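You operate a simulated robot arm through the tools that you are given. There is no shell and no other tool. Be economical: measure what you need, move in short steps, check, and stop when the job is done.

Carry out the task below with a simulated robot arm. There is one attempt and no reset: what you move stays moved.

TASK
Uncover the sample bed, draw the iron specks out and cover it again.
Fine: grey lid into the green outline meanwhile; block magnet put back.

It is judged by the outcome, as a careful person would: the job done as asked, and still so three seconds after it is handed in. It fails if anything else is knocked over, pushed out of place, dropped, spilled or broken.

THE ROBOT
A 7-joint arm with a two-finger parallel gripper, fixed in place. Base frame: the origin is at the foot of the arm, x ahead of it, y to its left, z up; the work surface is at about z = 0.798. Lengths are in m, angles in rad, forces in N, time in s.
With the tool pointing down near the work surface it reaches from about 0.3 to 0.7 m from the base axis. Its first joint turns from -1.152 to 1.152 rad. Payload 1.57 kg.
Tool frame: the origin (TCP) lies between the finger pads and is the grasp point; the fingertips stand 0.03 m ahead of it; z points along the fingers, y is the line along which they close. The gripper opens to 0.11 m. The fingers are 0.024 m wide and 0.012 m thick; the gripper's body (0.048 by 0.112 m) begins 0.078 m behind the TCP.
Orientation is that of the tool frame in the base frame, as a unit quaternion [x, y, z, w]. With the fingers straight down and closing along the base's y, the tool's x points along the base's -x, its y along +y and its z along -z.

THE INTERFACE
- The arm moves only by the tool move_arm. Its argument "targets" is a list of rows, each an object (a shift or turn left out is 0, a gripper value left out holds the last) with "slide": the shift along the base's x, y, z in units of 25 mm (1.0 is 25 mm), a list of three; "rotation": the turn, a rotation vector about the base's x, y, z in units of 4 degrees (1.0 is 4 degrees), a list of three; "claw": the gripper command, from -1 (fully open) to 1 (shut), values between in proportion. In form: [{"slide": [dx, dy, dz], "rotation": [ax, ay, az], "claw": claw}, ...]. A call has 1 to 20 rows; each row shifts and turns the commanded pose from where the row before left it. A call with a number of a shift or a turn outside -1 to 1 is refused whole. A row lasts 0.2 s, in which the tool goes at most 0.05 m and 0.15 rad; a call with a longer step from one row to the next is refused whole, and so is a gripper value outside its range. A pose out of reach is approached as far as the arm can. The call stops where the force on the tool passes 40 N (or 10 N more than at its start, if that is more) or the arm is blocked; 0.2 s more then pass. The fingers move at their own pace (about 0.108 m/s each) and stop on an object; they squeeze with about 22 N. The grip force told is the motor's: it shows also when the fingers shut on nothing. Time passes only in rows, and 0.2 s behind the last, so rows that do not move let the fingers close. It gives the time, the measured TCP pose, the force on the tool (base axes), the opening and the grip force at its end, in the units of the frame above (readings bear some noise).
- Cameras (640 x 400 px; columns grow to the right, rows downward): "scene" is fixed at [0.1532, -0.3904, 1.3887]; the picture's right is [0.86, -0.51, 0.00], its down [-0.36, -0.60, -0.72] and it looks along [0.37, 0.61, -0.70] (base axes); focal length 333 px, centre (320, 200). "wrist" rides on the gripper at [-0.036, 0, -0.08] in the tool frame; the picture's right is [0.00, -1.00, 0.00], its down [0.97, 0.00, -0.24] and it looks along [0.24, 0.00, 0.97] (tool axes); focal length 218 px, centre (320, 200).
- grab_frame(camera): a new picture of that camera. No time passes.
- pixel_to_xyz(camera, pixels): for up to 12 pixels [column, row] of the newest picture of that camera ("zoom" is the newest enlarged one), the place [x, y, z] in the base frame of the surface seen there, good to about 0.003 m. No time passes.
- inspect(camera, box): a new picture of the part [left, top, right, bottom] of that camera's present view, enlarged. No time passes.
- hand_in(): hands the job in; it is judged then, once.

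Work in short steps. Measure before you move; look again where a grasp or a placing could have gone wrong, and mend it. You have 80 turns and 54 pictures in all, those below and enlarged ones among them. Open the gripper and draw the arm clear of the work before you hand the job in, unless the task says otherwise; then end with one line.

The tools are called after ">>>" as name(argument=value, ...) on one line, values as JSON. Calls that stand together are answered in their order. move_arm: Moves the arm, as the interface text tells. Its arguments: {"type":"object","properties":{"targets":{"type":"array","items":{"type":"object","properties":{"slide":{"type":"array","items":{"type":"number"}},"rotation":{"type":"array","items":{"type":"number"}},"claw":{"type":"number"}}}}},"required":["targets"]} The other tools are called the same way: grab_frame (camera) takes a picture; pixel_to_xyz (camera, pixels) gives the place of the surface under pixels of a picture; inspect (camera, box) takes an enlarged picture of a part of a camera's view; hand_in () hands the job in.

At the start:

```text
t: 0.0
ee_pos: [0.3946, -0.0943, 1.0873]
tcp_rot: [0.0, 1.0, 0.0, 0.0]
force: [0.0, 0.7, -0.1]
grip_width: 0.1101
finger_force: 0.1
```

scene: 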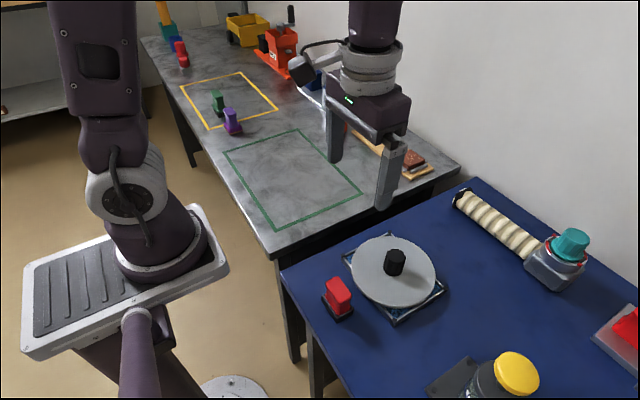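
wrist: 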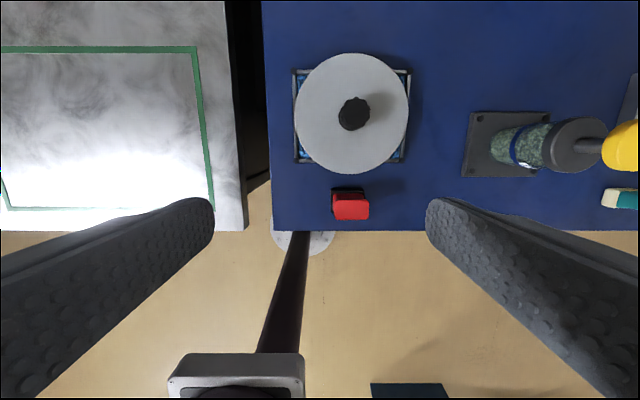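

The lid with its black knob is at scene (394,265), and a red block is at (338,297). I'll enlarge the area and measure these.

>>> inspect(camera="scene", box=[270, 200, 480, 331])

>>> pixel_to_xyz(camera="scene", pixels=[[394, 253], [394, 285], [338, 285], [340, 312], [225, 152], [298, 130], [362, 193], [277, 229], [398, 321], [344, 250], [444, 288], [231, 115]])

>>> pixel_to_xyz(camera="wrist", pixels=[[354, 113], [350, 56], [297, 113], [408, 113], [352, 172], [350, 207], [349, 190], [298, 158], [405, 160], [295, 72], [410, 72]])

```text
3.05 times, centred on (375, 266) of scene
```

zoom: 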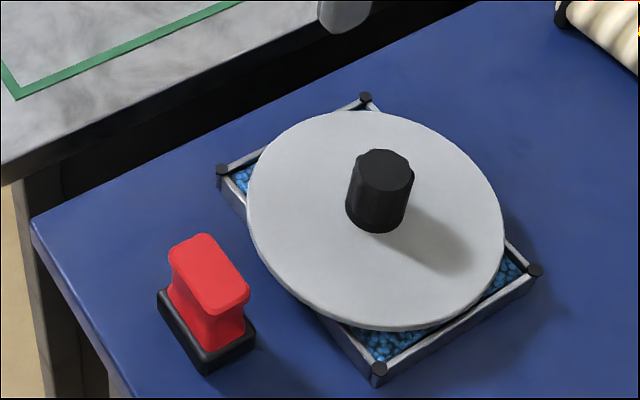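

```text
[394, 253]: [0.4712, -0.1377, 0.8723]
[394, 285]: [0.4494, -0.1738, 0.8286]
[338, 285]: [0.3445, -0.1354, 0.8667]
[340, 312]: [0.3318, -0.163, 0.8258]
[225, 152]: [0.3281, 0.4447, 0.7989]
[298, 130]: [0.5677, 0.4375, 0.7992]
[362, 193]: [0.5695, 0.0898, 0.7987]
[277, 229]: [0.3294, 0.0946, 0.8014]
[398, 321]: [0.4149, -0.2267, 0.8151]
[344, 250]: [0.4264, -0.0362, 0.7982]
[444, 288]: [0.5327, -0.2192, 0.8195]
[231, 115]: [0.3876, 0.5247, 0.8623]
```

```text
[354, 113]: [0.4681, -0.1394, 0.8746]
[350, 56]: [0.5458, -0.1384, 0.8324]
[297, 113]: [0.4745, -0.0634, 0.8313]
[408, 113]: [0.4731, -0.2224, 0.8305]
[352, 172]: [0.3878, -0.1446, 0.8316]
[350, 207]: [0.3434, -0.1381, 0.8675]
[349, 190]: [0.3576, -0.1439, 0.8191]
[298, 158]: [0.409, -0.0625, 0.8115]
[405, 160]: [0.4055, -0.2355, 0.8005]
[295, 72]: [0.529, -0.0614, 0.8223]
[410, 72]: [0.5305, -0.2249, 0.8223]
```

There are other tools around, so I'll check which one is the block magnet before moving.

>>> inspect(camera="scene", box=[130, 0, 350, 140])

>>> inspect(camera="scene", box=[420, 180, 640, 400])

>>> inspect(camera="wrist", box=[270, 40, 430, 240])

```text
2.86 times, centred on (240, 70) of scene
```

zoom: 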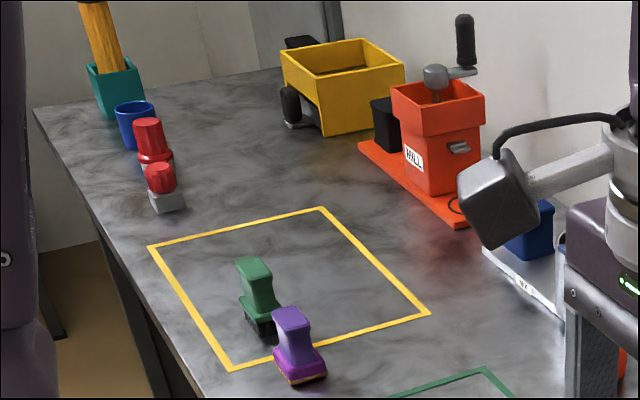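

```text
1.82 times, centred on (530, 290) of scene
```

zoom: 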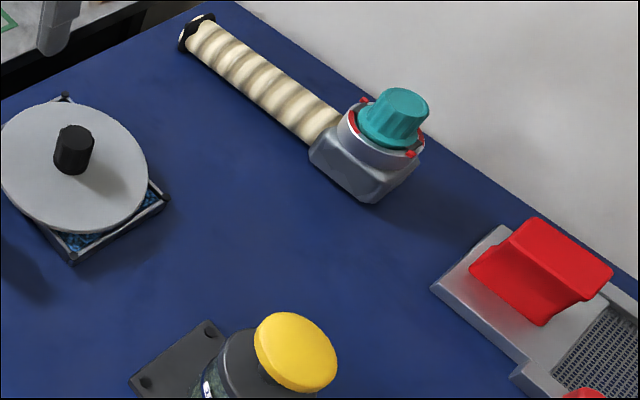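

```text
2.00 times, centred on (350, 140) of wrist
```

zoom: 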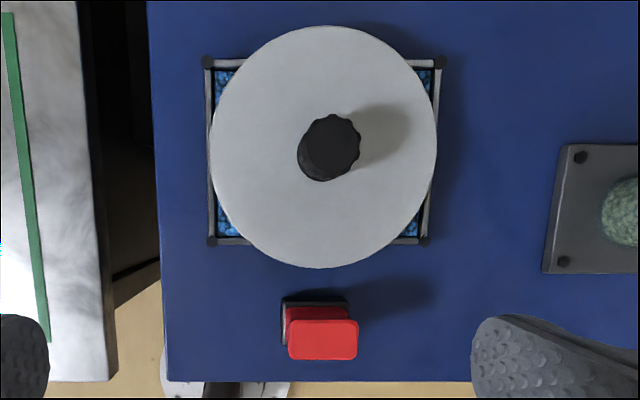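

The red-handled block with the dark foot beside the bed is the magnet; the green and purple ones are stamps. The knob is at about (0.468, -0.141), top 0.874, and the lid's upper face is at 0.832. I go above the knob and then down, with the fingertips staying clear of the disc.

>>> move_arm(targets=[{"slide": [1, -0.6, 0], "claw": -1}, {"slide": [1, -0.6, 0]}, {"slide": [0.94, -0.67, 0]}, {"slide": [0, 0, -1]}, {"slide": [0, 0, -1]}, {"slide": [0, 0, -1]}, {"slide": [0, 0, -1]}, {"slide": [0, 0, -1]}, {"slide": [0, 0, -1]}, {"slide": [0, 0, -0.6]}, {}])

>>> grab_frame(camera="wrist")

>>> grab_frame(camera="scene")

```text
t: 2.4
ee_pos: [0.4672, -0.1423, 0.9206]
tcp_rot: [0.0, 1.0, 0.0, 0.0]
force: [0.8, 0.5, 1.0]
grip_width: 0.1098
finger_force: 0.1
```

```text
47 pictures are left
```

wrist: 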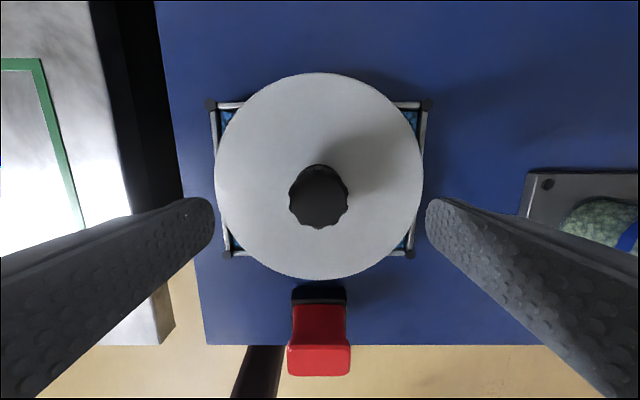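

```text
46 pictures are left
```

scene: 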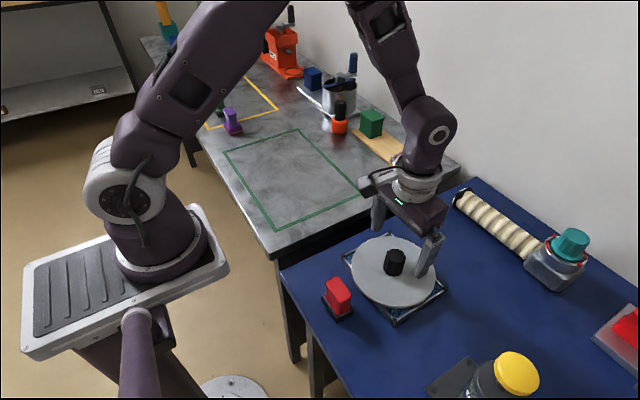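

The knob is centred between the fingers at wrist (318,196). I'll check its x extent and depth.

>>> pixel_to_xyz(camera="wrist", pixels=[[318, 184], [318, 222], [318, 203], [294, 200], [344, 200], [318, 76], [318, 275], [218, 176], [420, 176], [319, 362], [319, 325]])

```text
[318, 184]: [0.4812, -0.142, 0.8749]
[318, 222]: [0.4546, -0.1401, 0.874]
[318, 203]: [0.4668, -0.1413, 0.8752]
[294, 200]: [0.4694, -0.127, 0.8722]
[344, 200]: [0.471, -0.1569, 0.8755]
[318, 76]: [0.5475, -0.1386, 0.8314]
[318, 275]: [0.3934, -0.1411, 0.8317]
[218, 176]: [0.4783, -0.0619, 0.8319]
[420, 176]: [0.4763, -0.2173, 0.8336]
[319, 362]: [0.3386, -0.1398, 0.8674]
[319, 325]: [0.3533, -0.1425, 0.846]
```

The knob centre is (0.468, -0.1415), with a diameter of about 0.03. I go down to TCP 0.867 and close.

>>> move_arm(targets=[{"slide": [0, 0, -0.8]}, {"slide": [0.03, 0.03, -0.7]}, {"slide": [0, 0, -0.64]}, {}, {"claw": 1}, {"claw": 1}, {"claw": 1}, {"claw": 1}])

```text
t: 4.2
ee_pos: [0.469, -0.1408, 0.8679]
tcp_rot: [0.0, 1.0, 0.0, 0.0]
force: [-0.5, -1.2, -0.5]
grip_width: 0.0371
finger_force: 22.0
```

The knob is gripped (width 0.037, 22 N). I lift it gently and look.

>>> move_arm(targets=[{"slide": [0, 0, 0.4]}, {"slide": [0, 0, 0.6]}, {"slide": [0, 0, 1]}, {"slide": [0, 0, 1]}, {"slide": [0, 0, 0.6]}, {}])

>>> grab_frame(camera="scene")

```text
t: 5.6
ee_pos: [0.4678, -0.1413, 0.9593]
tcp_rot: [-0.001, 1.0, 0.0, 0.0]
force: [-0.1, -0.1, -1.7]
grip_width: 0.0371
finger_force: 21.8
```

```text
45 pictures are left
```

scene: 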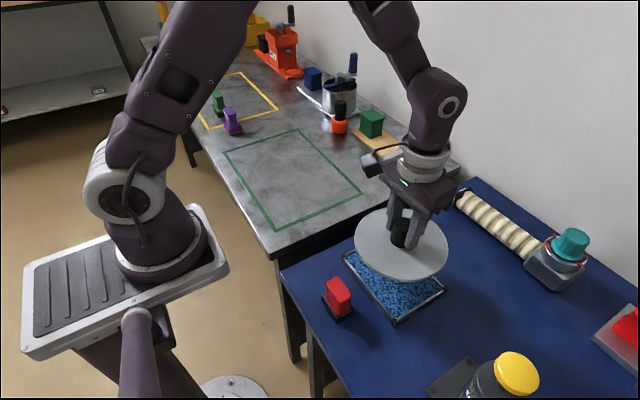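

The lid is up and the bed is uncovered. I carry the lid over to the green outline, centre about (0.449, 0.267).

>>> move_arm(targets=[{"slide": [0, 0.5, 0]}, {"slide": [-0.05, 1, 0]}, {"slide": [-0.05, 1, 0]}, {"slide": [-0.05, 1, 0]}, {"slide": [-0.05, 1, 0]}, {"slide": [-0.05, 1, 0]}, {"slide": [-0.05, 1, 0]}, {"slide": [-0.05, 1, 0]}, {"slide": [-0.05, 1, 0]}, {"slide": [-0.05, 1, 0]}, {"slide": [-0.05, 1, 0]}, {"slide": [-0.05, 1, 0]}, {"slide": [-0.05, 1, 0]}, {"slide": [-0.05, 1, 0]}, {"slide": [-0.05, 1, 0]}, {"slide": [-0.05, 1, 0]}, {"slide": [0, 0.7, 0]}, {}, {}])

>>> grab_frame(camera="scene")

```text
t: 9.6
ee_pos: [0.4486, 0.2649, 0.9589]
tcp_rot: [0.0, 1.0, 0.0, 0.0]
force: [0.5, 0.2, -1.7]
grip_width: 0.0373
finger_force: 21.9
```

```text
44 pictures are left
```

scene: 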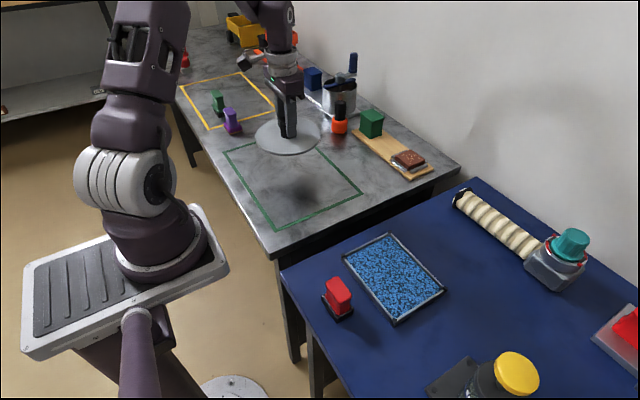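

The lid is over the outline. I lower it most of the way, then in fine steps until it touches.

>>> move_arm(targets=[{"slide": [0, 0, -1]}, {"slide": [0, 0, -1]}, {"slide": [0, 0, -1]}, {"slide": [0, 0, -0.8]}, {"slide": [0, 0, -0.3]}, {}, {}])

>>> inspect(camera="scene", box=[210, 110, 370, 230])

>>> inspect(camera="scene", box=[310, 220, 460, 330])

>>> pixel_to_xyz(camera="zoom", pixels=[[140, 130], [320, 70], [550, 280], [370, 420], [345, 240], [250, 200], [450, 300], [370, 350], [500, 250]])

```text
t: 11.2
ee_pos: [0.4488, 0.2641, 0.8547]
tcp_rot: [0.0, 1.0, 0.0, 0.0]
force: [0.3, -0.6, -0.9]
grip_width: 0.037
finger_force: 22.0
```

```text
3.33 times, centred on (290, 170) of scene
```

zoom: 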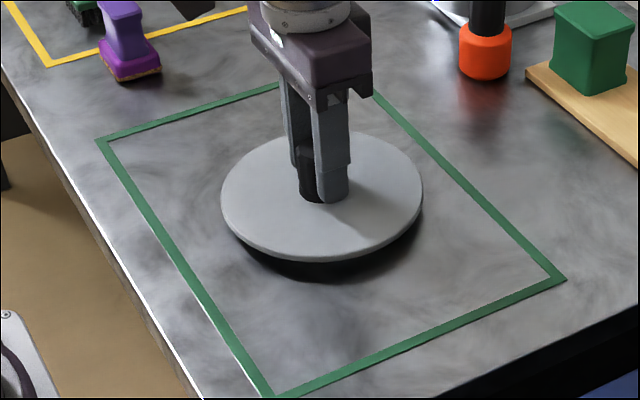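

```text
3.64 times, centred on (385, 275) of scene
```

zoom: 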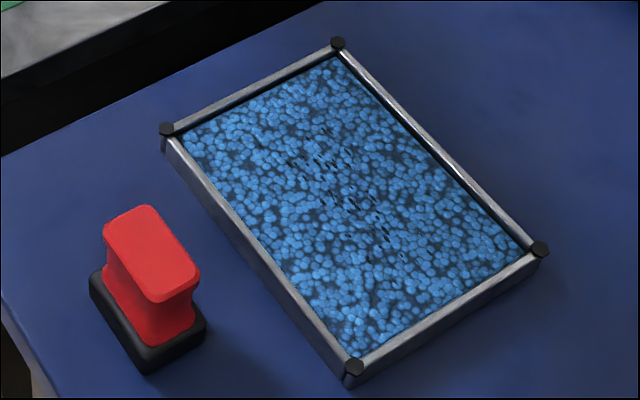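

```text
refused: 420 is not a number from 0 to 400
```

The lid is about 1 cm above the table. I lower it in small steps.

>>> move_arm(targets=[{"slide": [0, 0, -0.12]}, {"slide": [0, 0, -0.12]}, {}, {}])

>>> pixel_to_xyz(camera="zoom", pixels=[[166, 128], [338, 42], [540, 248], [354, 366], [345, 200], [290, 160], [385, 255], [337, 130], [250, 145], [450, 260], [150, 360], [250, 250]])

```text
t: 12.2
ee_pos: [0.4498, 0.2647, 0.8501]
tcp_rot: [0.0, 1.0, 0.001, 0.001]
force: [1.0, 0.4, 28.4]
grip_width: 0.0368
finger_force: 21.8
```

```text
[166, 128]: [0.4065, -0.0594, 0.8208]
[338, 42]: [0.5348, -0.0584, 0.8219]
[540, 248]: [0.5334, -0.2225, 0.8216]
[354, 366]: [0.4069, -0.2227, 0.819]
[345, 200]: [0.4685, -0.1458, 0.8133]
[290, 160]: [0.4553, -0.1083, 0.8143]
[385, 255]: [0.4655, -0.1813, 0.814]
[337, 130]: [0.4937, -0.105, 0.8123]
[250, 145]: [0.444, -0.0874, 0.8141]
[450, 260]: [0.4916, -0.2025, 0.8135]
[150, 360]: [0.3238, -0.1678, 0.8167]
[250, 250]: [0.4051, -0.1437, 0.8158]
```

Contact: 28 N up at 0.850. I ease off slightly, open, and rise.

>>> move_arm(targets=[{"slide": [0, 0, 0.08]}, {"claw": 0.2}, {"claw": -0.2}, {"claw": -0.4}, {"claw": -0.4}, {"slide": [0, 0, 0.6]}, {"slide": [0, 0, 1]}, {"slide": [0, 0, 1]}, {"slide": [0, 0, 1]}, {"slide": [0, 0, 1]}, {}])

>>> grab_frame(camera="wrist")

>>> pixel_to_xyz(camera="wrist", pixels=[[320, 200]])

```text
t: 14.6
ee_pos: [0.4512, 0.2652, 0.9664]
tcp_rot: [0.0, 1.0, 0.001, 0.0]
force: [0.3, 0.7, 0.1]
grip_width: 0.077
finger_force: 0.1
```

```text
41 pictures are left
```

wrist: 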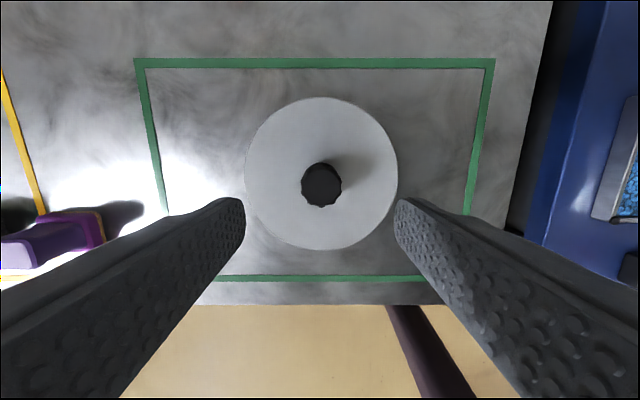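

```text
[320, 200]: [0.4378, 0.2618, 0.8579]
```

The lid lies well inside the outline. Now I move above the magnet.

>>> move_arm(targets=[{"slide": [0, -0.6, 0.6]}, {"slide": [0, -1, 0]}, {"slide": [0, -1, 0]}, {"slide": [-0.3, -1, 0]}, {"slide": [-0.3, -1, 0]}, {"slide": [-0.3, -1, 0]}, {"slide": [-0.3, -1, 0]}, {"slide": [-0.3, -1, 0]}, {"slide": [-0.3, -1, 0]}, {"slide": [-0.3, -1, 0]}, {"slide": [-0.3, -1, 0]}, {"slide": [-0.3, -1, 0]}, {"slide": [-0.3, -1, 0]}, {"slide": [-0.3, -1, 0]}, {"slide": [-0.3, -1, 0]}, {"slide": [-0.3, -1, 0]}, {"slide": [-0.2, -0.6, 0]}, {}, {}])

>>> inspect(camera="wrist", box=[220, 100, 420, 260])

>>> inspect(camera="scene", box=[290, 250, 400, 340])

```text
t: 18.6
ee_pos: [0.3471, -0.1412, 0.9829]
tcp_rot: [0.0, 1.0, 0.0, 0.001]
force: [-0.4, 1.0, -0.1]
grip_width: 0.0769
finger_force: 0.1
```

```text
2.50 times, centred on (320, 180) of wrist
```

zoom: 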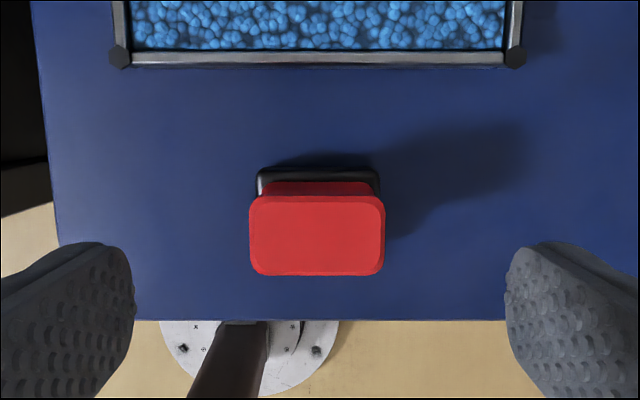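

```text
4.44 times, centred on (345, 295) of scene
```

zoom: 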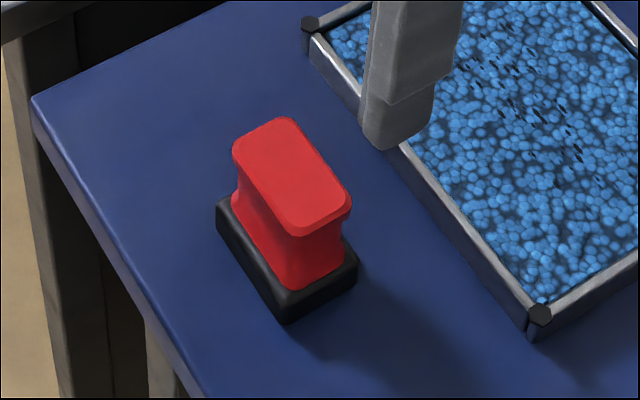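

I measure the magnet's handle and foot from this view.

>>> pixel_to_xyz(camera="wrist", pixels=[[293, 193], [345, 193], [319, 180], [319, 208], [319, 193], [319, 175], [319, 169], [297, 170], [343, 170], [319, 160]])

>>> pixel_to_xyz(camera="zoom", pixels=[[219, 205], [285, 300], [355, 265], [285, 318], [219, 225], [300, 260], [265, 225], [240, 150], [345, 205], [295, 232], [285, 125], [320, 270]])

```text
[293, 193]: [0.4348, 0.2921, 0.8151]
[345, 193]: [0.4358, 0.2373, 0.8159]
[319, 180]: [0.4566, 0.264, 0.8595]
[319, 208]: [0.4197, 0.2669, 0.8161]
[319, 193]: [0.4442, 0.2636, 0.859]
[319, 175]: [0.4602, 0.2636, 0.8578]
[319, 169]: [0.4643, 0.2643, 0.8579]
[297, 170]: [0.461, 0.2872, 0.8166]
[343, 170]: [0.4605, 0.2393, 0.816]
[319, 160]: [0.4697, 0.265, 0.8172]
```

```text
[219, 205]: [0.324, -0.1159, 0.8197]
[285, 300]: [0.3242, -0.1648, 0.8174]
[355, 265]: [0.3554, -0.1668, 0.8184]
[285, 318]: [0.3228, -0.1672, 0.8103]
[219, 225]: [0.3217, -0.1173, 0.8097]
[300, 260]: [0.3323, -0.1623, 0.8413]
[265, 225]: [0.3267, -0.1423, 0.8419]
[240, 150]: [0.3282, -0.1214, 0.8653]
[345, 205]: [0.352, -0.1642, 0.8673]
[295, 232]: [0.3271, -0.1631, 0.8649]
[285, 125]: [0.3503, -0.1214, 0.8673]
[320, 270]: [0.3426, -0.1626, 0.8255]
```

The magnet's handle centre is (0.340, -0.142), top 0.867, and the foot is 0.032 x 0.051 with its top at 0.819. I descend to TCP 0.853 and close.

>>> move_arm(targets=[{"slide": [-0.28, -0.02, -0.5]}, {"slide": [0, 0, -1]}, {"slide": [0, 0, -1]}, {"slide": [0, 0, -1]}, {"slide": [0, 0, -0.9]}, {"slide": [0, 0, -0.5]}, {"slide": [0, 0, -0.3]}, {}])

>>> inspect(camera="scene", box=[290, 230, 420, 340])

```text
t: 20.4
ee_pos: [0.3416, -0.1402, 0.852]
tcp_rot: [0.0, 1.0, 0.0, 0.0]
force: [-0.6, -0.8, 0.8]
grip_width: 0.0769
finger_force: 0.1
```

```text
3.64 times, centred on (355, 285) of scene
```

zoom: 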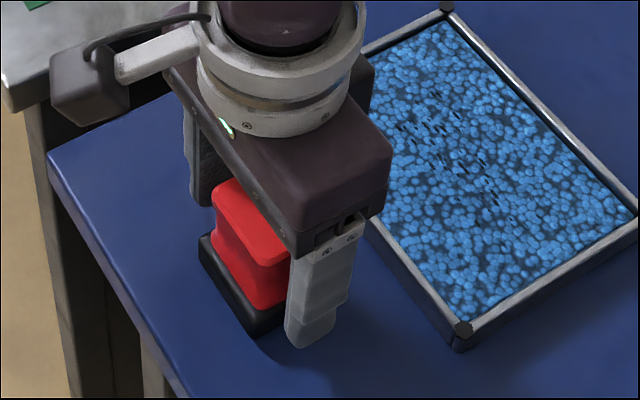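

The fingers straddle the handle along y. I close and lift.

>>> move_arm(targets=[{"claw": 1}, {"claw": 1}, {"claw": 1}, {"claw": 1}])

>>> move_arm(targets=[{"slide": [0, 0, 0.4]}, {"slide": [0, 0, 0.8]}, {"slide": [0, 0, 0.8]}, {}])

>>> inspect(camera="scene", box=[290, 230, 420, 340])

```text
t: 21.4
ee_pos: [0.3408, -0.14, 0.8519]
tcp_rot: [0.0, 1.0, -0.001, 0.0]
force: [-0.1, -1.3, 6.4]
grip_width: 0.0498
finger_force: 21.9
```

```text
t: 22.4
ee_pos: [0.3414, -0.1409, 0.9033]
tcp_rot: [0.0, 1.0, 0.0, 0.0]
force: [0.6, -1.5, -0.9]
grip_width: 0.0498
finger_force: 22.0
```

```text
3.64 times, centred on (355, 285) of scene
```

zoom: 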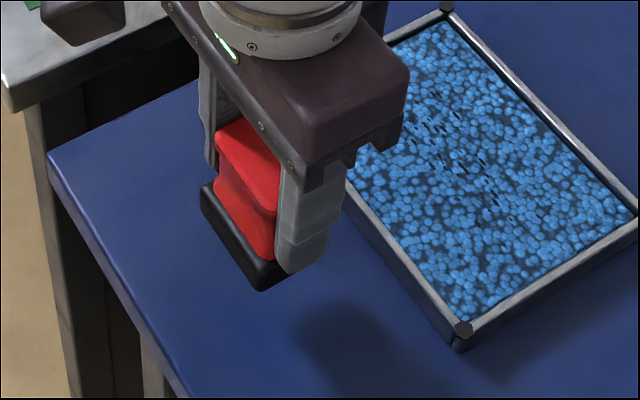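

The magnet is held, with its foot bottom about 0.054 below the TCP. I carry it over the bed near the specks and lower it so the foot is about 10 mm above the beads (surface 0.8135).

>>> move_arm(targets=[{"slide": [1, 0, 0]}, {"slide": [1, 0.3, 0]}, {"slide": [1, 0.4, 0]}, {"slide": [1, 0.4, 0]}, {"slide": [1.0, 0.1, 0]}, {"slide": [0.07, 0, 0]}, {"slide": [0, 0, -0.6]}, {"slide": [0, 0, -0.4]}, {}])

>>> inspect(camera="scene", box=[320, 210, 460, 330])

```text
t: 24.4
ee_pos: [0.4672, -0.1114, 0.8766]
tcp_rot: [0.0, 1.0, 0.0, 0.0]
force: [-0.8, 0.1, -1.6]
grip_width: 0.0496
finger_force: 21.7
```

```text
3.33 times, centred on (390, 270) of scene
```

zoom: 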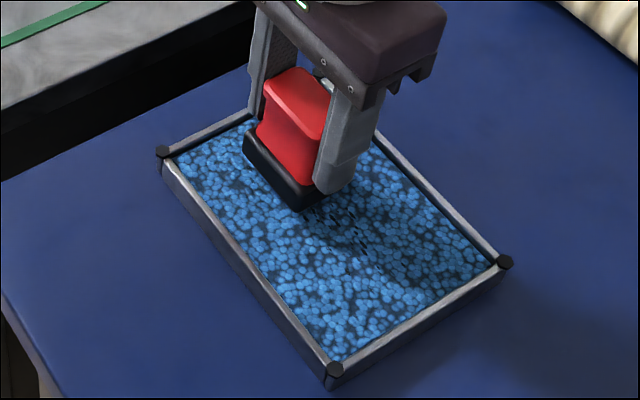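

The foot hangs at about 0.823, with no contact. I lower it 4 mm and sweep slowly along -y across the specks.

>>> move_arm(targets=[{"slide": [0, 0, -0.16]}, {}, {"slide": [0, -0.3, 0]}, {"slide": [0, -0.3, 0]}, {"slide": [0, -0.3, 0]}, {"slide": [0, -0.3, 0]}, {"slide": [0, -0.3, 0]}, {}, {"slide": [0, -0.3, 0]}, {"slide": [0, -0.3, 0]}, {"slide": [0, -0.3, 0]}, {"slide": [0, -0.3, 0]}, {"slide": [0, -0.3, 0]}, {}])

>>> inspect(camera="scene", box=[320, 210, 460, 330])

```text
t: 27.4
ee_pos: [0.4681, -0.1861, 0.8736]
tcp_rot: [0.001, 1.0, 0.0, 0.0]
force: [0.6, 0.9, -1.1]
grip_width: 0.0496
finger_force: 21.5
```

```text
3.33 times, centred on (390, 270) of scene
```

zoom: 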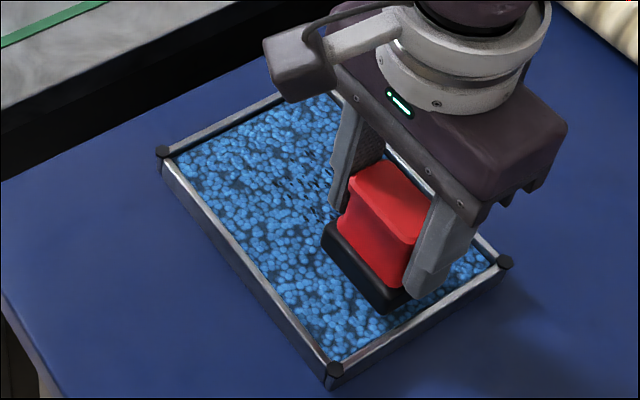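

Dark specks still show near zoom (300,185), so the magnet must come closer. I go to the middle of the specks and lower gently onto the bead surface.

>>> move_arm(targets=[{"slide": [0, 0.8, 0]}, {"slide": [0, 0.8, 0]}, {}, {"slide": [0, 0, -0.1]}, {"slide": [0, 0, -0.06]}, {}, {}, {}])

>>> inspect(camera="scene", box=[320, 210, 460, 330])

```text
t: 29.2
ee_pos: [0.4664, -0.1461, 0.868]
tcp_rot: [0.0, 1.0, 0.0, 0.0]
force: [0.2, 0.3, -2.3]
grip_width: 0.0498
finger_force: 22.5
```

```text
3.33 times, centred on (390, 270) of scene
```

zoom: 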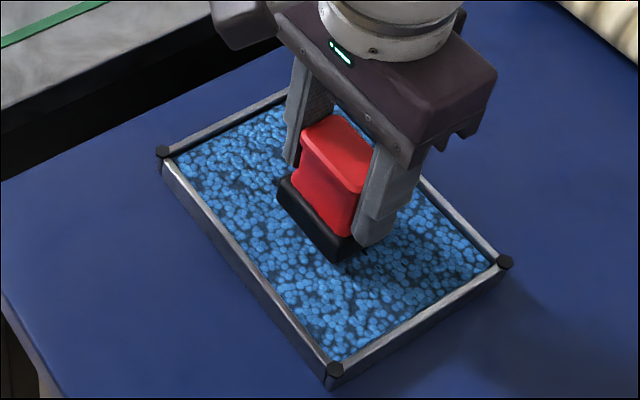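

No contact force yet, with the foot at about 0.814. I lift slowly to see whether the specks came along.

>>> move_arm(targets=[{"slide": [0, 0, 0.3]}, {"slide": [0, 0, 0.6]}, {"slide": [0, 0, 1]}, {"slide": [0, 0, 0.6]}, {}])

>>> inspect(camera="scene", box=[320, 200, 460, 330])

```text
t: 30.4
ee_pos: [0.4659, -0.1467, 0.9311]
tcp_rot: [0.001, 1.0, -0.001, 0.0]
force: [-0.3, -0.5, -1.4]
grip_width: 0.0496
finger_force: 21.9
```

```text
3.08 times, centred on (390, 265) of scene
```

zoom: 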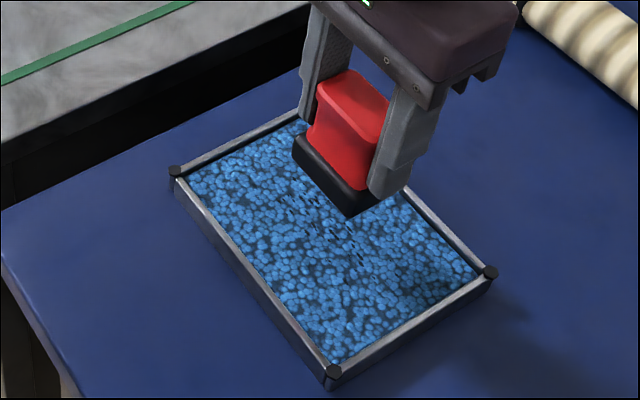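

Specks still remain. I go back down in fine steps to light contact and watch the force.

>>> move_arm(targets=[{"slide": [0, 0, -1]}, {"slide": [0, 0, -0.8]}, {"slide": [0, 0, -0.6]}, {}, {"slide": [0, 0, -0.1]}, {}, {"slide": [0, 0, -0.05]}, {}])

>>> move_arm(targets=[{"slide": [0, 0, -0.04]}, {}, {}])

```text
t: 32.2
ee_pos: [0.4661, -0.1467, 0.8681]
tcp_rot: [0.0, 1.0, 0.001, 0.0]
force: [-2.8, 2.0, 15.1]
grip_width: 0.0495
finger_force: 21.7
```

```text
t: 32.9
ee_pos: [0.4663, -0.1453, 0.868]
tcp_rot: [0.0, 1.0, 0.0, 0.0]
force: [-2.2, 2.7, 12.4]
grip_width: 0.0496
finger_force: 21.7
stopped in row 3: the force on the tool passed its limit (the readings are from after the stop); the commanded pose is now the measured one
```

Contact with the bead surface at TCP 0.868. I lift slowly and look from both sides.

>>> move_arm(targets=[{"slide": [0, 0, 0.1]}, {}, {"slide": [0, 0, 0.4]}, {"slide": [0, 0, 1]}, {"slide": [0, 0, 1]}, {"slide": [0, 0, 1]}, {"slide": [-1, 0, 1]}, {"slide": [-1, 0, 0]}, {"slide": [-1, 0, 0]}, {}])

>>> inspect(camera="scene", box=[310, 220, 460, 330])

>>> inspect(camera="wrist", box=[220, 30, 420, 250])

```text
t: 35.1
ee_pos: [0.3925, -0.1466, 0.9808]
tcp_rot: [-0.001, 1.0, 0.001, 0.001]
force: [-0.5, 0.2, -1.5]
grip_width: 0.0494
finger_force: 22.2
```

```text
3.64 times, centred on (385, 275) of scene
```

zoom: 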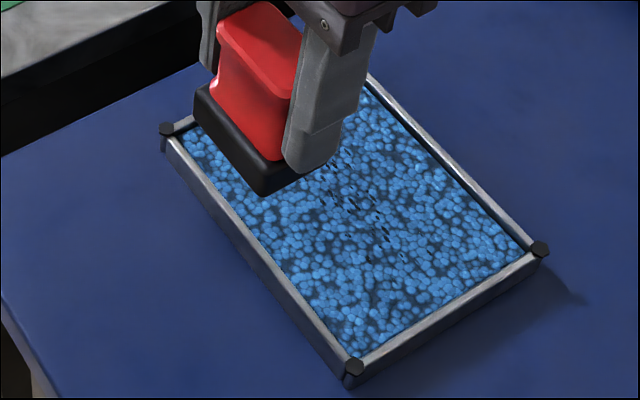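

```text
1.82 times, centred on (320, 140) of wrist
```

zoom: 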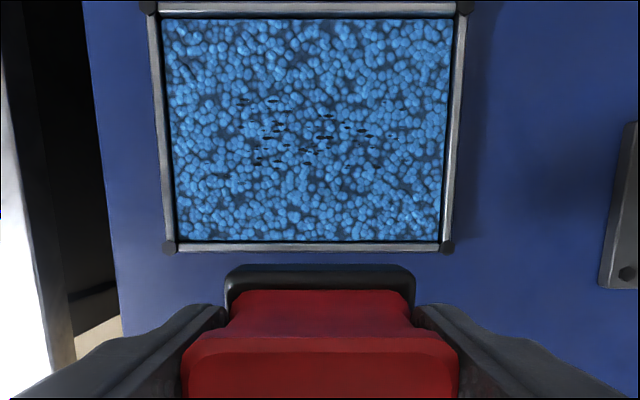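

No specks lifted, even on contact, so this may not be a working magnet or may need something more. I look closely at the other similar objects.

>>> inspect(camera="scene", box=[190, 70, 280, 145])

>>> inspect(camera="scene", box=[280, 40, 440, 190])

>>> inspect(camera="scene", box=[140, 0, 260, 80])

```text
5.33 times, centred on (235, 108) of scene
```

zoom: 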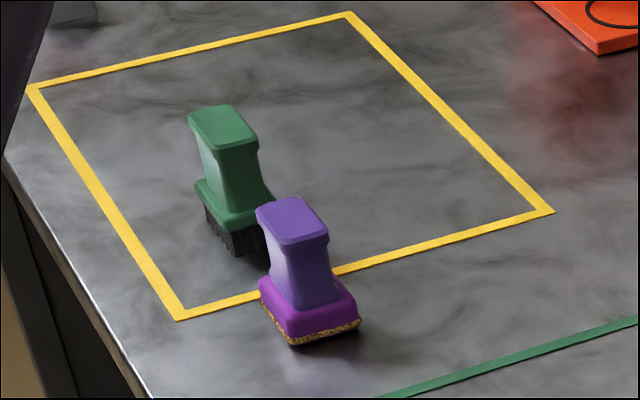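

```text
2.67 times, centred on (360, 115) of scene
```

zoom: 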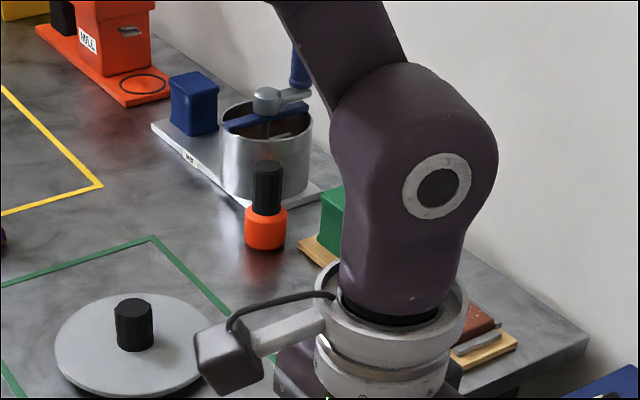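

```text
5.00 times, centred on (200, 40) of scene
```

zoom: 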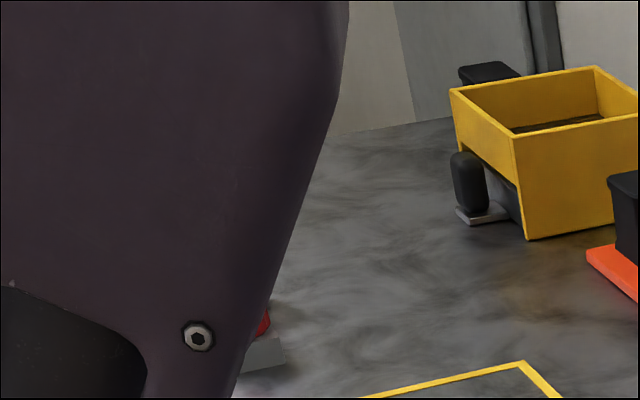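

The green block is a brush and the purple one a sponge, so the red one is the magnet. I'll try a slow sweep with the foot only 1–2 mm above the beads across the whole speck patch (y -0.10 to -0.195).

>>> move_arm(targets=[{"slide": [1, 0.6, 0]}, {"slide": [1, 0.6, 0]}, {"slide": [1, 0.66, 0]}, {"slide": [0.02, 0, -1]}, {"slide": [0, 0, -1]}, {"slide": [0, 0, -1]}, {"slide": [0, 0, -0.8]}, {"slide": [0, 0, -0.45]}, {}, {}])

```text
t: 37.3
ee_pos: [0.4689, -0.1004, 0.8744]
tcp_rot: [0.0, 1.0, -0.001, 0.001]
force: [-0.2, 0.3, -2.0]
grip_width: 0.0496
finger_force: 22.2
```

>>> move_arm(targets=[{"slide": [0, 0, -0.2]}, {}, {"slide": [0, -0.25, 0]}, {"slide": [0, -0.25, 0]}, {"slide": [0, -0.25, 0]}, {"slide": [0, -0.25, 0]}, {"slide": [0, -0.25, 0]}, {"slide": [0, -0.25, 0]}, {"slide": [0, -0.25, 0]}, {"slide": [0, -0.25, 0]}, {"slide": [0, -0.25, 0]}, {"slide": [0, -0.25, 0]}, {"slide": [0, -0.25, 0]}, {"slide": [0, -0.25, 0]}, {"slide": [0, -0.25, 0]}, {"slide": [0, -0.25, 0]}, {"slide": [0, -0.25, 0]}, {}])

>>> inspect(camera="scene", box=[310, 220, 460, 330])

```text
t: 41.1
ee_pos: [0.4675, -0.1922, 0.868]
tcp_rot: [0.0, 1.0, 0.0, 0.0]
force: [0.1, 0.2, -1.3]
grip_width: 0.0496
finger_force: 21.9
```

```text
3.64 times, centred on (385, 275) of scene
```

zoom: 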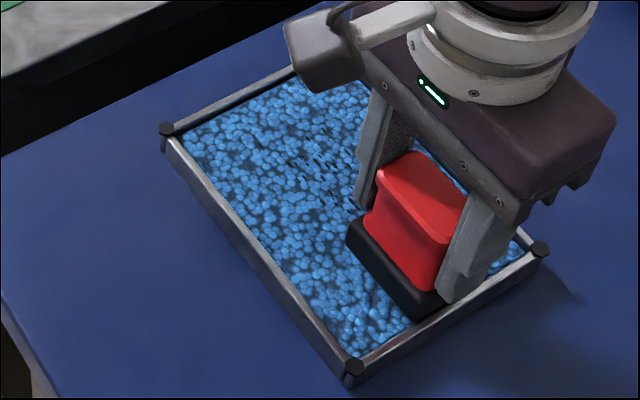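

Still no change. I press very lightly (command 1 mm lower) and draw back through the patch, watching that the tray stays put.

>>> move_arm(targets=[{"slide": [0, 0, -0.06]}, {}, {"slide": [0, 0.2, 0]}, {"slide": [0, 0.2, 0]}, {}])

```text
t: 42.3
ee_pos: [0.4691, -0.1829, 0.8677]
tcp_rot: [0.0, 1.0, -0.001, 0.001]
force: [0.4, -8.8, 24.2]
grip_width: 0.0496
finger_force: 21.7
```

>>> move_arm(targets=[{"slide": [0, 0.25, 0.015]}, {"slide": [0, 0.25, 0]}, {"slide": [0, 0.25, 0]}, {"slide": [0, 0.25, 0]}, {"slide": [0, 0.25, 0]}, {"slide": [0, 0.25, 0]}, {"slide": [0, 0.25, 0]}, {"slide": [0, 0.25, 0]}, {"slide": [0, 0.25, 0]}, {"slide": [0, 0.25, 0]}, {"slide": [0, 0.25, 0]}, {"slide": [0, 0.25, 0]}, {"slide": [0, 0.25, 0]}, {}])

>>> inspect(camera="scene", box=[310, 220, 460, 330])

```text
t: 45.3
ee_pos: [0.4677, -0.1014, 0.8679]
tcp_rot: [0.0, 1.0, -0.001, 0.001]
force: [0.1, -9.1, 27.2]
grip_width: 0.0496
finger_force: 22.0
```

```text
3.64 times, centred on (385, 275) of scene
```

zoom: 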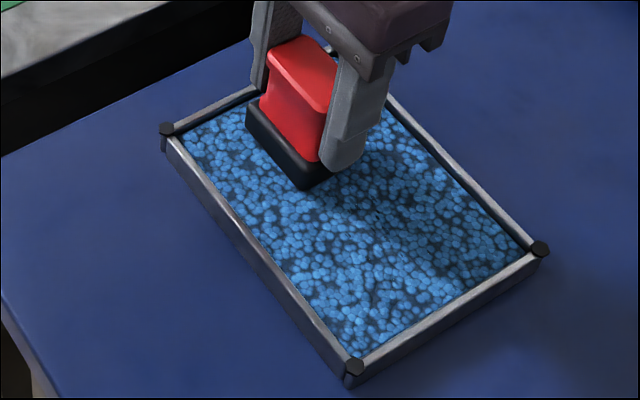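

The contact sweep worked: specks are gone from the swept area and the tray hasn't moved. I lift and check the rest.

>>> move_arm(targets=[{"slide": [0, 0, 0.3]}, {"slide": [0, 0, 0.8]}, {"slide": [0, 0, 1]}, {"slide": [0, -0.5, 1]}, {"slide": [0, -0.5, 0.9]}, {"slide": [-1, -0.5, 0.5]}, {"slide": [-1, -0.1, 0]}, {"slide": [-1, 0, 0]}, {}])

>>> inspect(camera="wrist", box=[220, 30, 420, 250])

>>> inspect(camera="scene", box=[310, 210, 460, 330])

```text
t: 47.3
ee_pos: [0.3924, -0.1423, 0.9805]
tcp_rot: [0.0, 1.0, -0.001, 0.001]
force: [0.7, -0.5, -1.3]
grip_width: 0.0494
finger_force: 22.0
```

```text
1.82 times, centred on (320, 140) of wrist
```

zoom: 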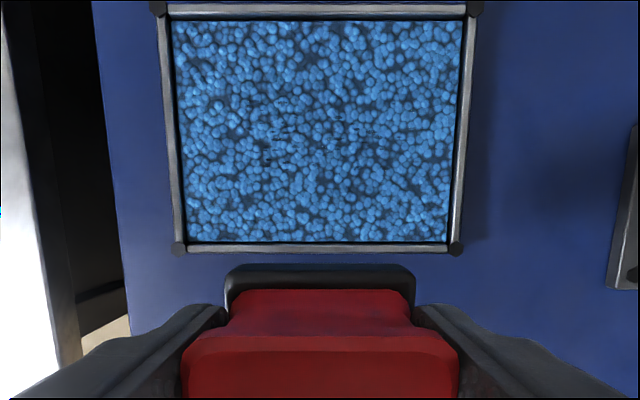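

```text
3.33 times, centred on (385, 270) of scene
```

zoom: 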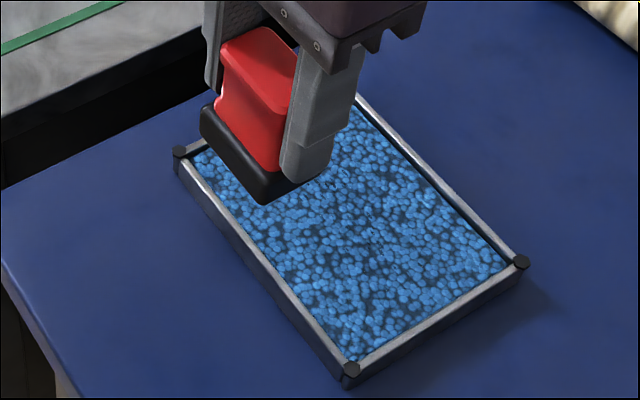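

The specks have faded to faint traces, so more contact passes are needed. I return to (0.476, -0.10) and make passes at x 0.476 and 0.460.

>>> move_arm(targets=[{"slide": [1, 0.6, 0]}, {"slide": [1, 0.6, 0]}, {"slide": [1, 0.5, 0]}, {"slide": [0.34, 0, -1]}, {"slide": [0, 0, -1]}, {"slide": [0, 0, -1]}, {"slide": [0, 0, -0.8]}, {"slide": [0, 0, -0.45]}, {}, {"slide": [0, 0, -0.15]}, {"slide": [0, 0, -0.08]}, {}])

```text
t: 49.9
ee_pos: [0.4757, -0.0987, 0.8682]
tcp_rot: [0.0, 1.0, 0.0, 0.0]
force: [0.6, 0.3, -0.4]
grip_width: 0.0496
finger_force: 22.5
```

>>> move_arm(targets=[{"slide": [0, 0, -0.05]}, {"slide": [0, -0.25, 0]}, {"slide": [0, -0.25, 0]}, {"slide": [0, -0.25, 0]}, {"slide": [0, -0.25, 0]}, {"slide": [0, -0.25, 0]}, {"slide": [0, -0.25, 0]}, {"slide": [0, -0.25, 0]}, {"slide": [0, -0.25, 0]}, {"slide": [0, -0.25, 0]}, {"slide": [0, -0.25, 0]}, {"slide": [0, -0.25, 0]}, {"slide": [0, -0.25, 0]}, {"slide": [0, -0.25, 0]}, {"slide": [0, -0.25, 0]}, {"slide": [0, -0.25, 0]}, {"slide": [0, -0.15, 0]}, {}])

>>> move_arm(targets=[{"slide": [-0.3, 0, 0]}, {"slide": [-0.3, 0, 0]}, {"slide": [0, 0.25, 0]}, {"slide": [0, 0.25, 0]}, {"slide": [0, 0.25, 0]}, {"slide": [0, 0.25, 0]}, {"slide": [0, 0.25, 0]}, {"slide": [0, 0.25, 0]}, {"slide": [0, 0.25, 0]}, {"slide": [0, 0.25, 0]}, {"slide": [0, 0.25, 0]}, {"slide": [0, 0.25, 0]}, {"slide": [0, 0.25, 0]}, {"slide": [0, 0.25, 0]}, {"slide": [0, 0.25, 0]}, {"slide": [0, 0.25, 0]}, {"slide": [0, 0.25, 0]}, {"slide": [0, 0.15, 0]}, {}])

```text
t: 51.1
ee_pos: [0.4767, -0.1235, 0.8674]
tcp_rot: [0.0, 1.0, -0.001, 0.002]
force: [-2.3, 1.3, 12.4]
grip_width: 0.0497
finger_force: 22.2
stopped in row 5: the force on the tool passed its limit (the readings are from after the stop); the commanded pose is now the measured one
```

```text
t: 55.1
ee_pos: [0.4611, -0.0257, 0.867]
tcp_rot: [-0.001, 1.0, 0.0, 0.001]
force: [-0.7, -0.5, -1.2]
grip_width: 0.0499
finger_force: 21.9
```

The first pass stopped early at y = -0.1235, so the second ran past the tray's edge to y = -0.026. I shouldn't have queued it. I check whether the tray moved.

>>> grab_frame(camera="scene")

>>> pixel_to_xyz(camera="scene", pixels=[[398, 321], [444, 288], [345, 253], [388, 233], [338, 297]])

>>> inspect(camera="scene", box=[310, 200, 460, 330])

```text
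23 pictures are left
```

scene: 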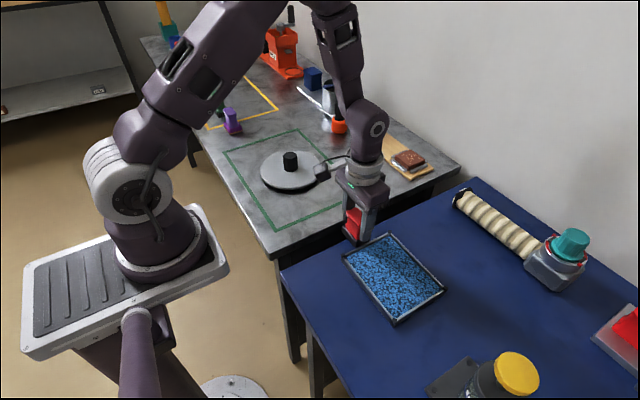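

```text
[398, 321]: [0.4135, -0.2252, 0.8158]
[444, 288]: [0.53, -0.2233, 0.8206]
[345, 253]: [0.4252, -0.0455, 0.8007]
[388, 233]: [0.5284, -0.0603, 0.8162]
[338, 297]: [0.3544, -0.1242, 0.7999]
```

```text
3.08 times, centred on (385, 265) of scene
```

zoom: 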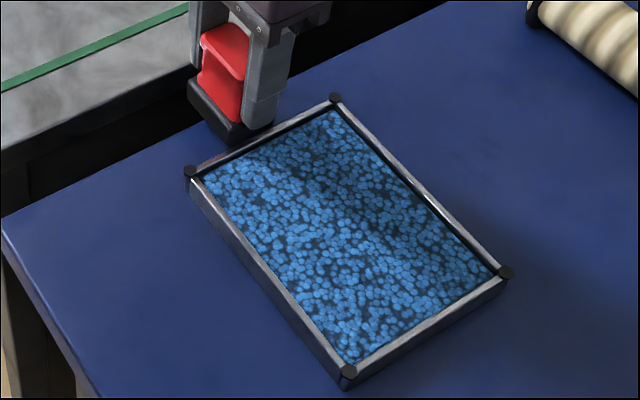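

The tray corners are at the same pixels as before, and the beads are clean and not spilled. I raise the magnet and check how it sits in the grip.

>>> move_arm(targets=[{"slide": [0, 0, 0.5]}, {"slide": [0, 0, 1]}, {"slide": [0, -1, 1]}, {"slide": [-0.5, -1, 1]}, {"slide": [-1, -1, 0]}, {"slide": [-1, -1, 0]}, {"slide": [-0.3, -0.6, 0]}, {}])

>>> inspect(camera="wrist", box=[200, 20, 440, 250])

>>> inspect(camera="scene", box=[290, 190, 460, 330])

```text
t: 56.9
ee_pos: [0.393, -0.1407, 0.9554]
tcp_rot: [-0.001, 1.0, 0.0, 0.002]
force: [0.4, 0.8, -1.3]
grip_width: 0.0498
finger_force: 22.7
```

```text
1.74 times, centred on (320, 135) of wrist
```

zoom: 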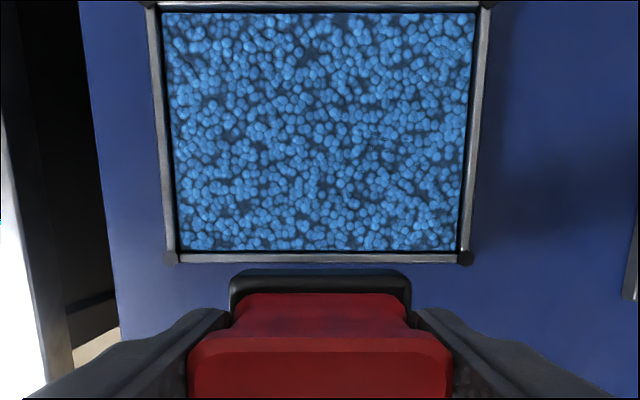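

```text
2.86 times, centred on (375, 260) of scene
```

zoom: 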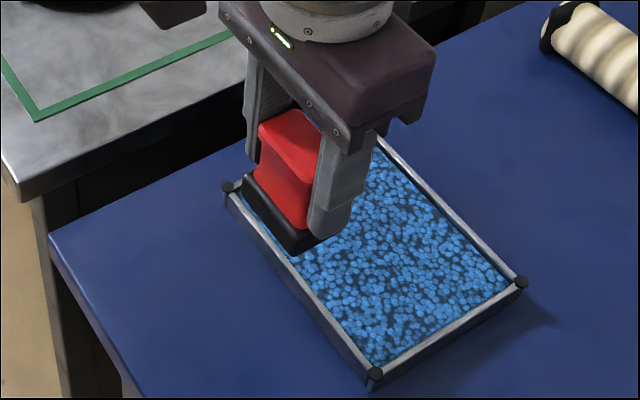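

The magnet sits in the grip as before. Only a faint trace remains near y -0.17. I make another contact pass from y -0.195 towards -0.11.

>>> move_arm(targets=[{"slide": [1, -0.7, 0]}, {"slide": [1, -0.7, 0]}, {"slide": [1, -0.77, 0]}, {"slide": [0, 0, -1]}, {"slide": [0, 0, -1]}, {"slide": [0, 0, -0.8]}, {"slide": [0, 0, -0.44]}, {}, {"slide": [0, 0, -0.15]}, {"slide": [0, 0, -0.08]}, {}])

```text
t: 59.3
ee_pos: [0.4673, -0.1945, 0.8679]
tcp_rot: [-0.001, 1.0, 0.0, 0.002]
force: [0.0, -0.1, -0.9]
grip_width: 0.0497
finger_force: 22.0
```

>>> move_arm(targets=[{"slide": [0, 0.05, -0.05]}, {"slide": [0, 0.25, 0]}, {"slide": [0, 0.25, 0]}, {"slide": [0, 0.25, 0]}, {"slide": [0, 0.25, 0]}, {"slide": [0, 0.25, 0]}, {"slide": [0, 0.25, 0]}, {"slide": [0, 0.25, 0]}, {"slide": [0, 0.25, 0]}, {"slide": [0, 0.25, 0]}, {"slide": [0, 0.25, 0]}, {"slide": [0, 0.25, 0]}, {"slide": [0, 0.25, 0]}, {}])

```text
t: 61.1
ee_pos: [0.4667, -0.1499, 0.8684]
tcp_rot: [0.0, 1.0, -0.001, 0.002]
force: [-3.4, 0.1, 10.4]
grip_width: 0.0499
finger_force: 22.3
stopped in row 9: the force on the tool passed its limit (the readings are from after the stop); the commanded pose is now the measured one
```

The call stopped at the force limit with y = -0.150. I continue a short way from here, then go back over the patch.

>>> move_arm(targets=[{"slide": [0, 0.2, 0]}, {"slide": [0, 0.2, -0.02]}, {"slide": [0, 0.2, 0]}, {"slide": [0, 0.2, 0]}, {"slide": [0, -0.2, 0]}, {"slide": [0, -0.2, 0]}, {"slide": [0, -0.2, 0]}, {"slide": [0, -0.2, 0]}, {"slide": [0, -0.2, 0]}, {"slide": [0, -0.2, 0]}, {"slide": [0, -0.2, 0]}, {"slide": [0, -0.2, 0]}, {"slide": [0, -0.2, 0]}, {}])

```text
t: 62.5
ee_pos: [0.4678, -0.1369, 0.8674]
tcp_rot: [-0.002, 1.0, 0.0, 0.002]
force: [-2.4, 1.5, 10.6]
grip_width: 0.0495
finger_force: 22.2
stopped in row 6: the force on the tool passed its limit (the readings are from after the stop); the commanded pose is now the measured one
```

Now I lift and look at the whole bed.

>>> move_arm(targets=[{"slide": [0, 0, 0.3]}, {"slide": [0, 0, 1]}, {"slide": [0, 0, 1]}, {"slide": [0, 0, 1]}, {"slide": [-1, 0, 0.3]}, {"slide": [-1, 0, 0]}, {"slide": [-1, 0, 0]}, {"slide": [-1, 0, 0]}, {}])

>>> inspect(camera="wrist", box=[240, 20, 400, 130])

>>> inspect(camera="scene", box=[340, 225, 450, 325])

```text
t: 64.5
ee_pos: [0.368, -0.1376, 0.9584]
tcp_rot: [-0.002, 1.0, 0.0, 0.002]
force: [-0.2, -0.4, -2.4]
grip_width: 0.0498
finger_force: 21.7
```

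```text
3.64 times, centred on (320, 75) of wrist
```

zoom: 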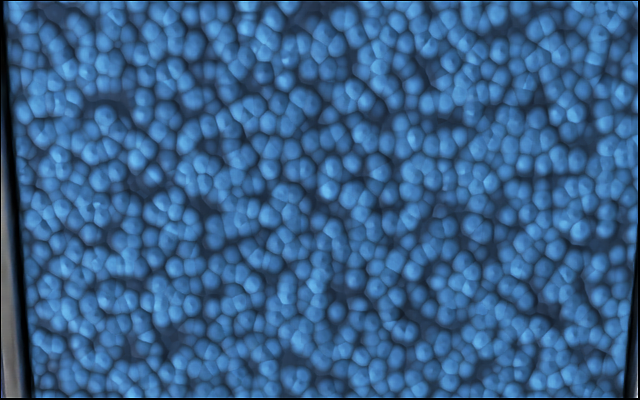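

```text
4.00 times, centred on (395, 275) of scene
```

zoom: 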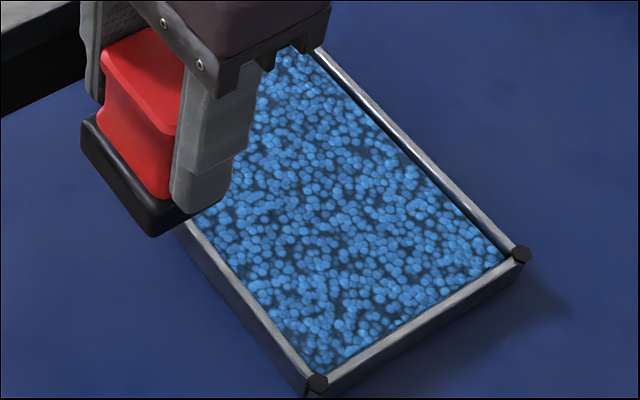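

All specks are gone. Now I put the magnet back at (0.341, -0.141) and lower it in stages.

>>> move_arm(targets=[{"slide": [-0.54, -0.07, 0]}, {"slide": [-0.54, -0.07, 0]}, {}, {"slide": [0, 0, -1]}, {"slide": [0, 0, -1]}, {"slide": [0, 0, -1]}, {"slide": [0, 0, -0.8]}, {"slide": [0, 0, -0.2]}, {}, {}])

```text
t: 66.8
ee_pos: [0.3414, -0.1418, 0.8562]
tcp_rot: [-0.002, 1.0, 0.0, 0.003]
force: [0.1, 0.2, -0.9]
grip_width: 0.0499
finger_force: 22.3
```

>>> move_arm(targets=[{"slide": [0, 0, -0.08]}, {"slide": [0, 0, -0.06]}, {}])

```text
t: 67.5
ee_pos: [0.3419, -0.1408, 0.8544]
tcp_rot: [-0.002, 1.0, 0.0, 0.003]
force: [-0.2, -0.5, -2.4]
grip_width: 0.0496
finger_force: 22.0
```

>>> move_arm(targets=[{"slide": [0, 0, -0.05]}, {}, {}])

```text
t: 68.3
ee_pos: [0.3413, -0.1407, 0.8524]
tcp_rot: [-0.002, 1.0, 0.0, 0.002]
force: [0.5, 0.3, -1.8]
grip_width: 0.0496
finger_force: 21.8
```

>>> move_arm(targets=[{"slide": [0, 0, -0.05]}, {}, {}])

```text
t: 69.2
ee_pos: [0.3409, -0.1416, 0.8527]
tcp_rot: [-0.001, 1.0, 0.0, 0.003]
force: [0.2, 2.4, 17.8]
grip_width: 0.0498
finger_force: 21.9
```

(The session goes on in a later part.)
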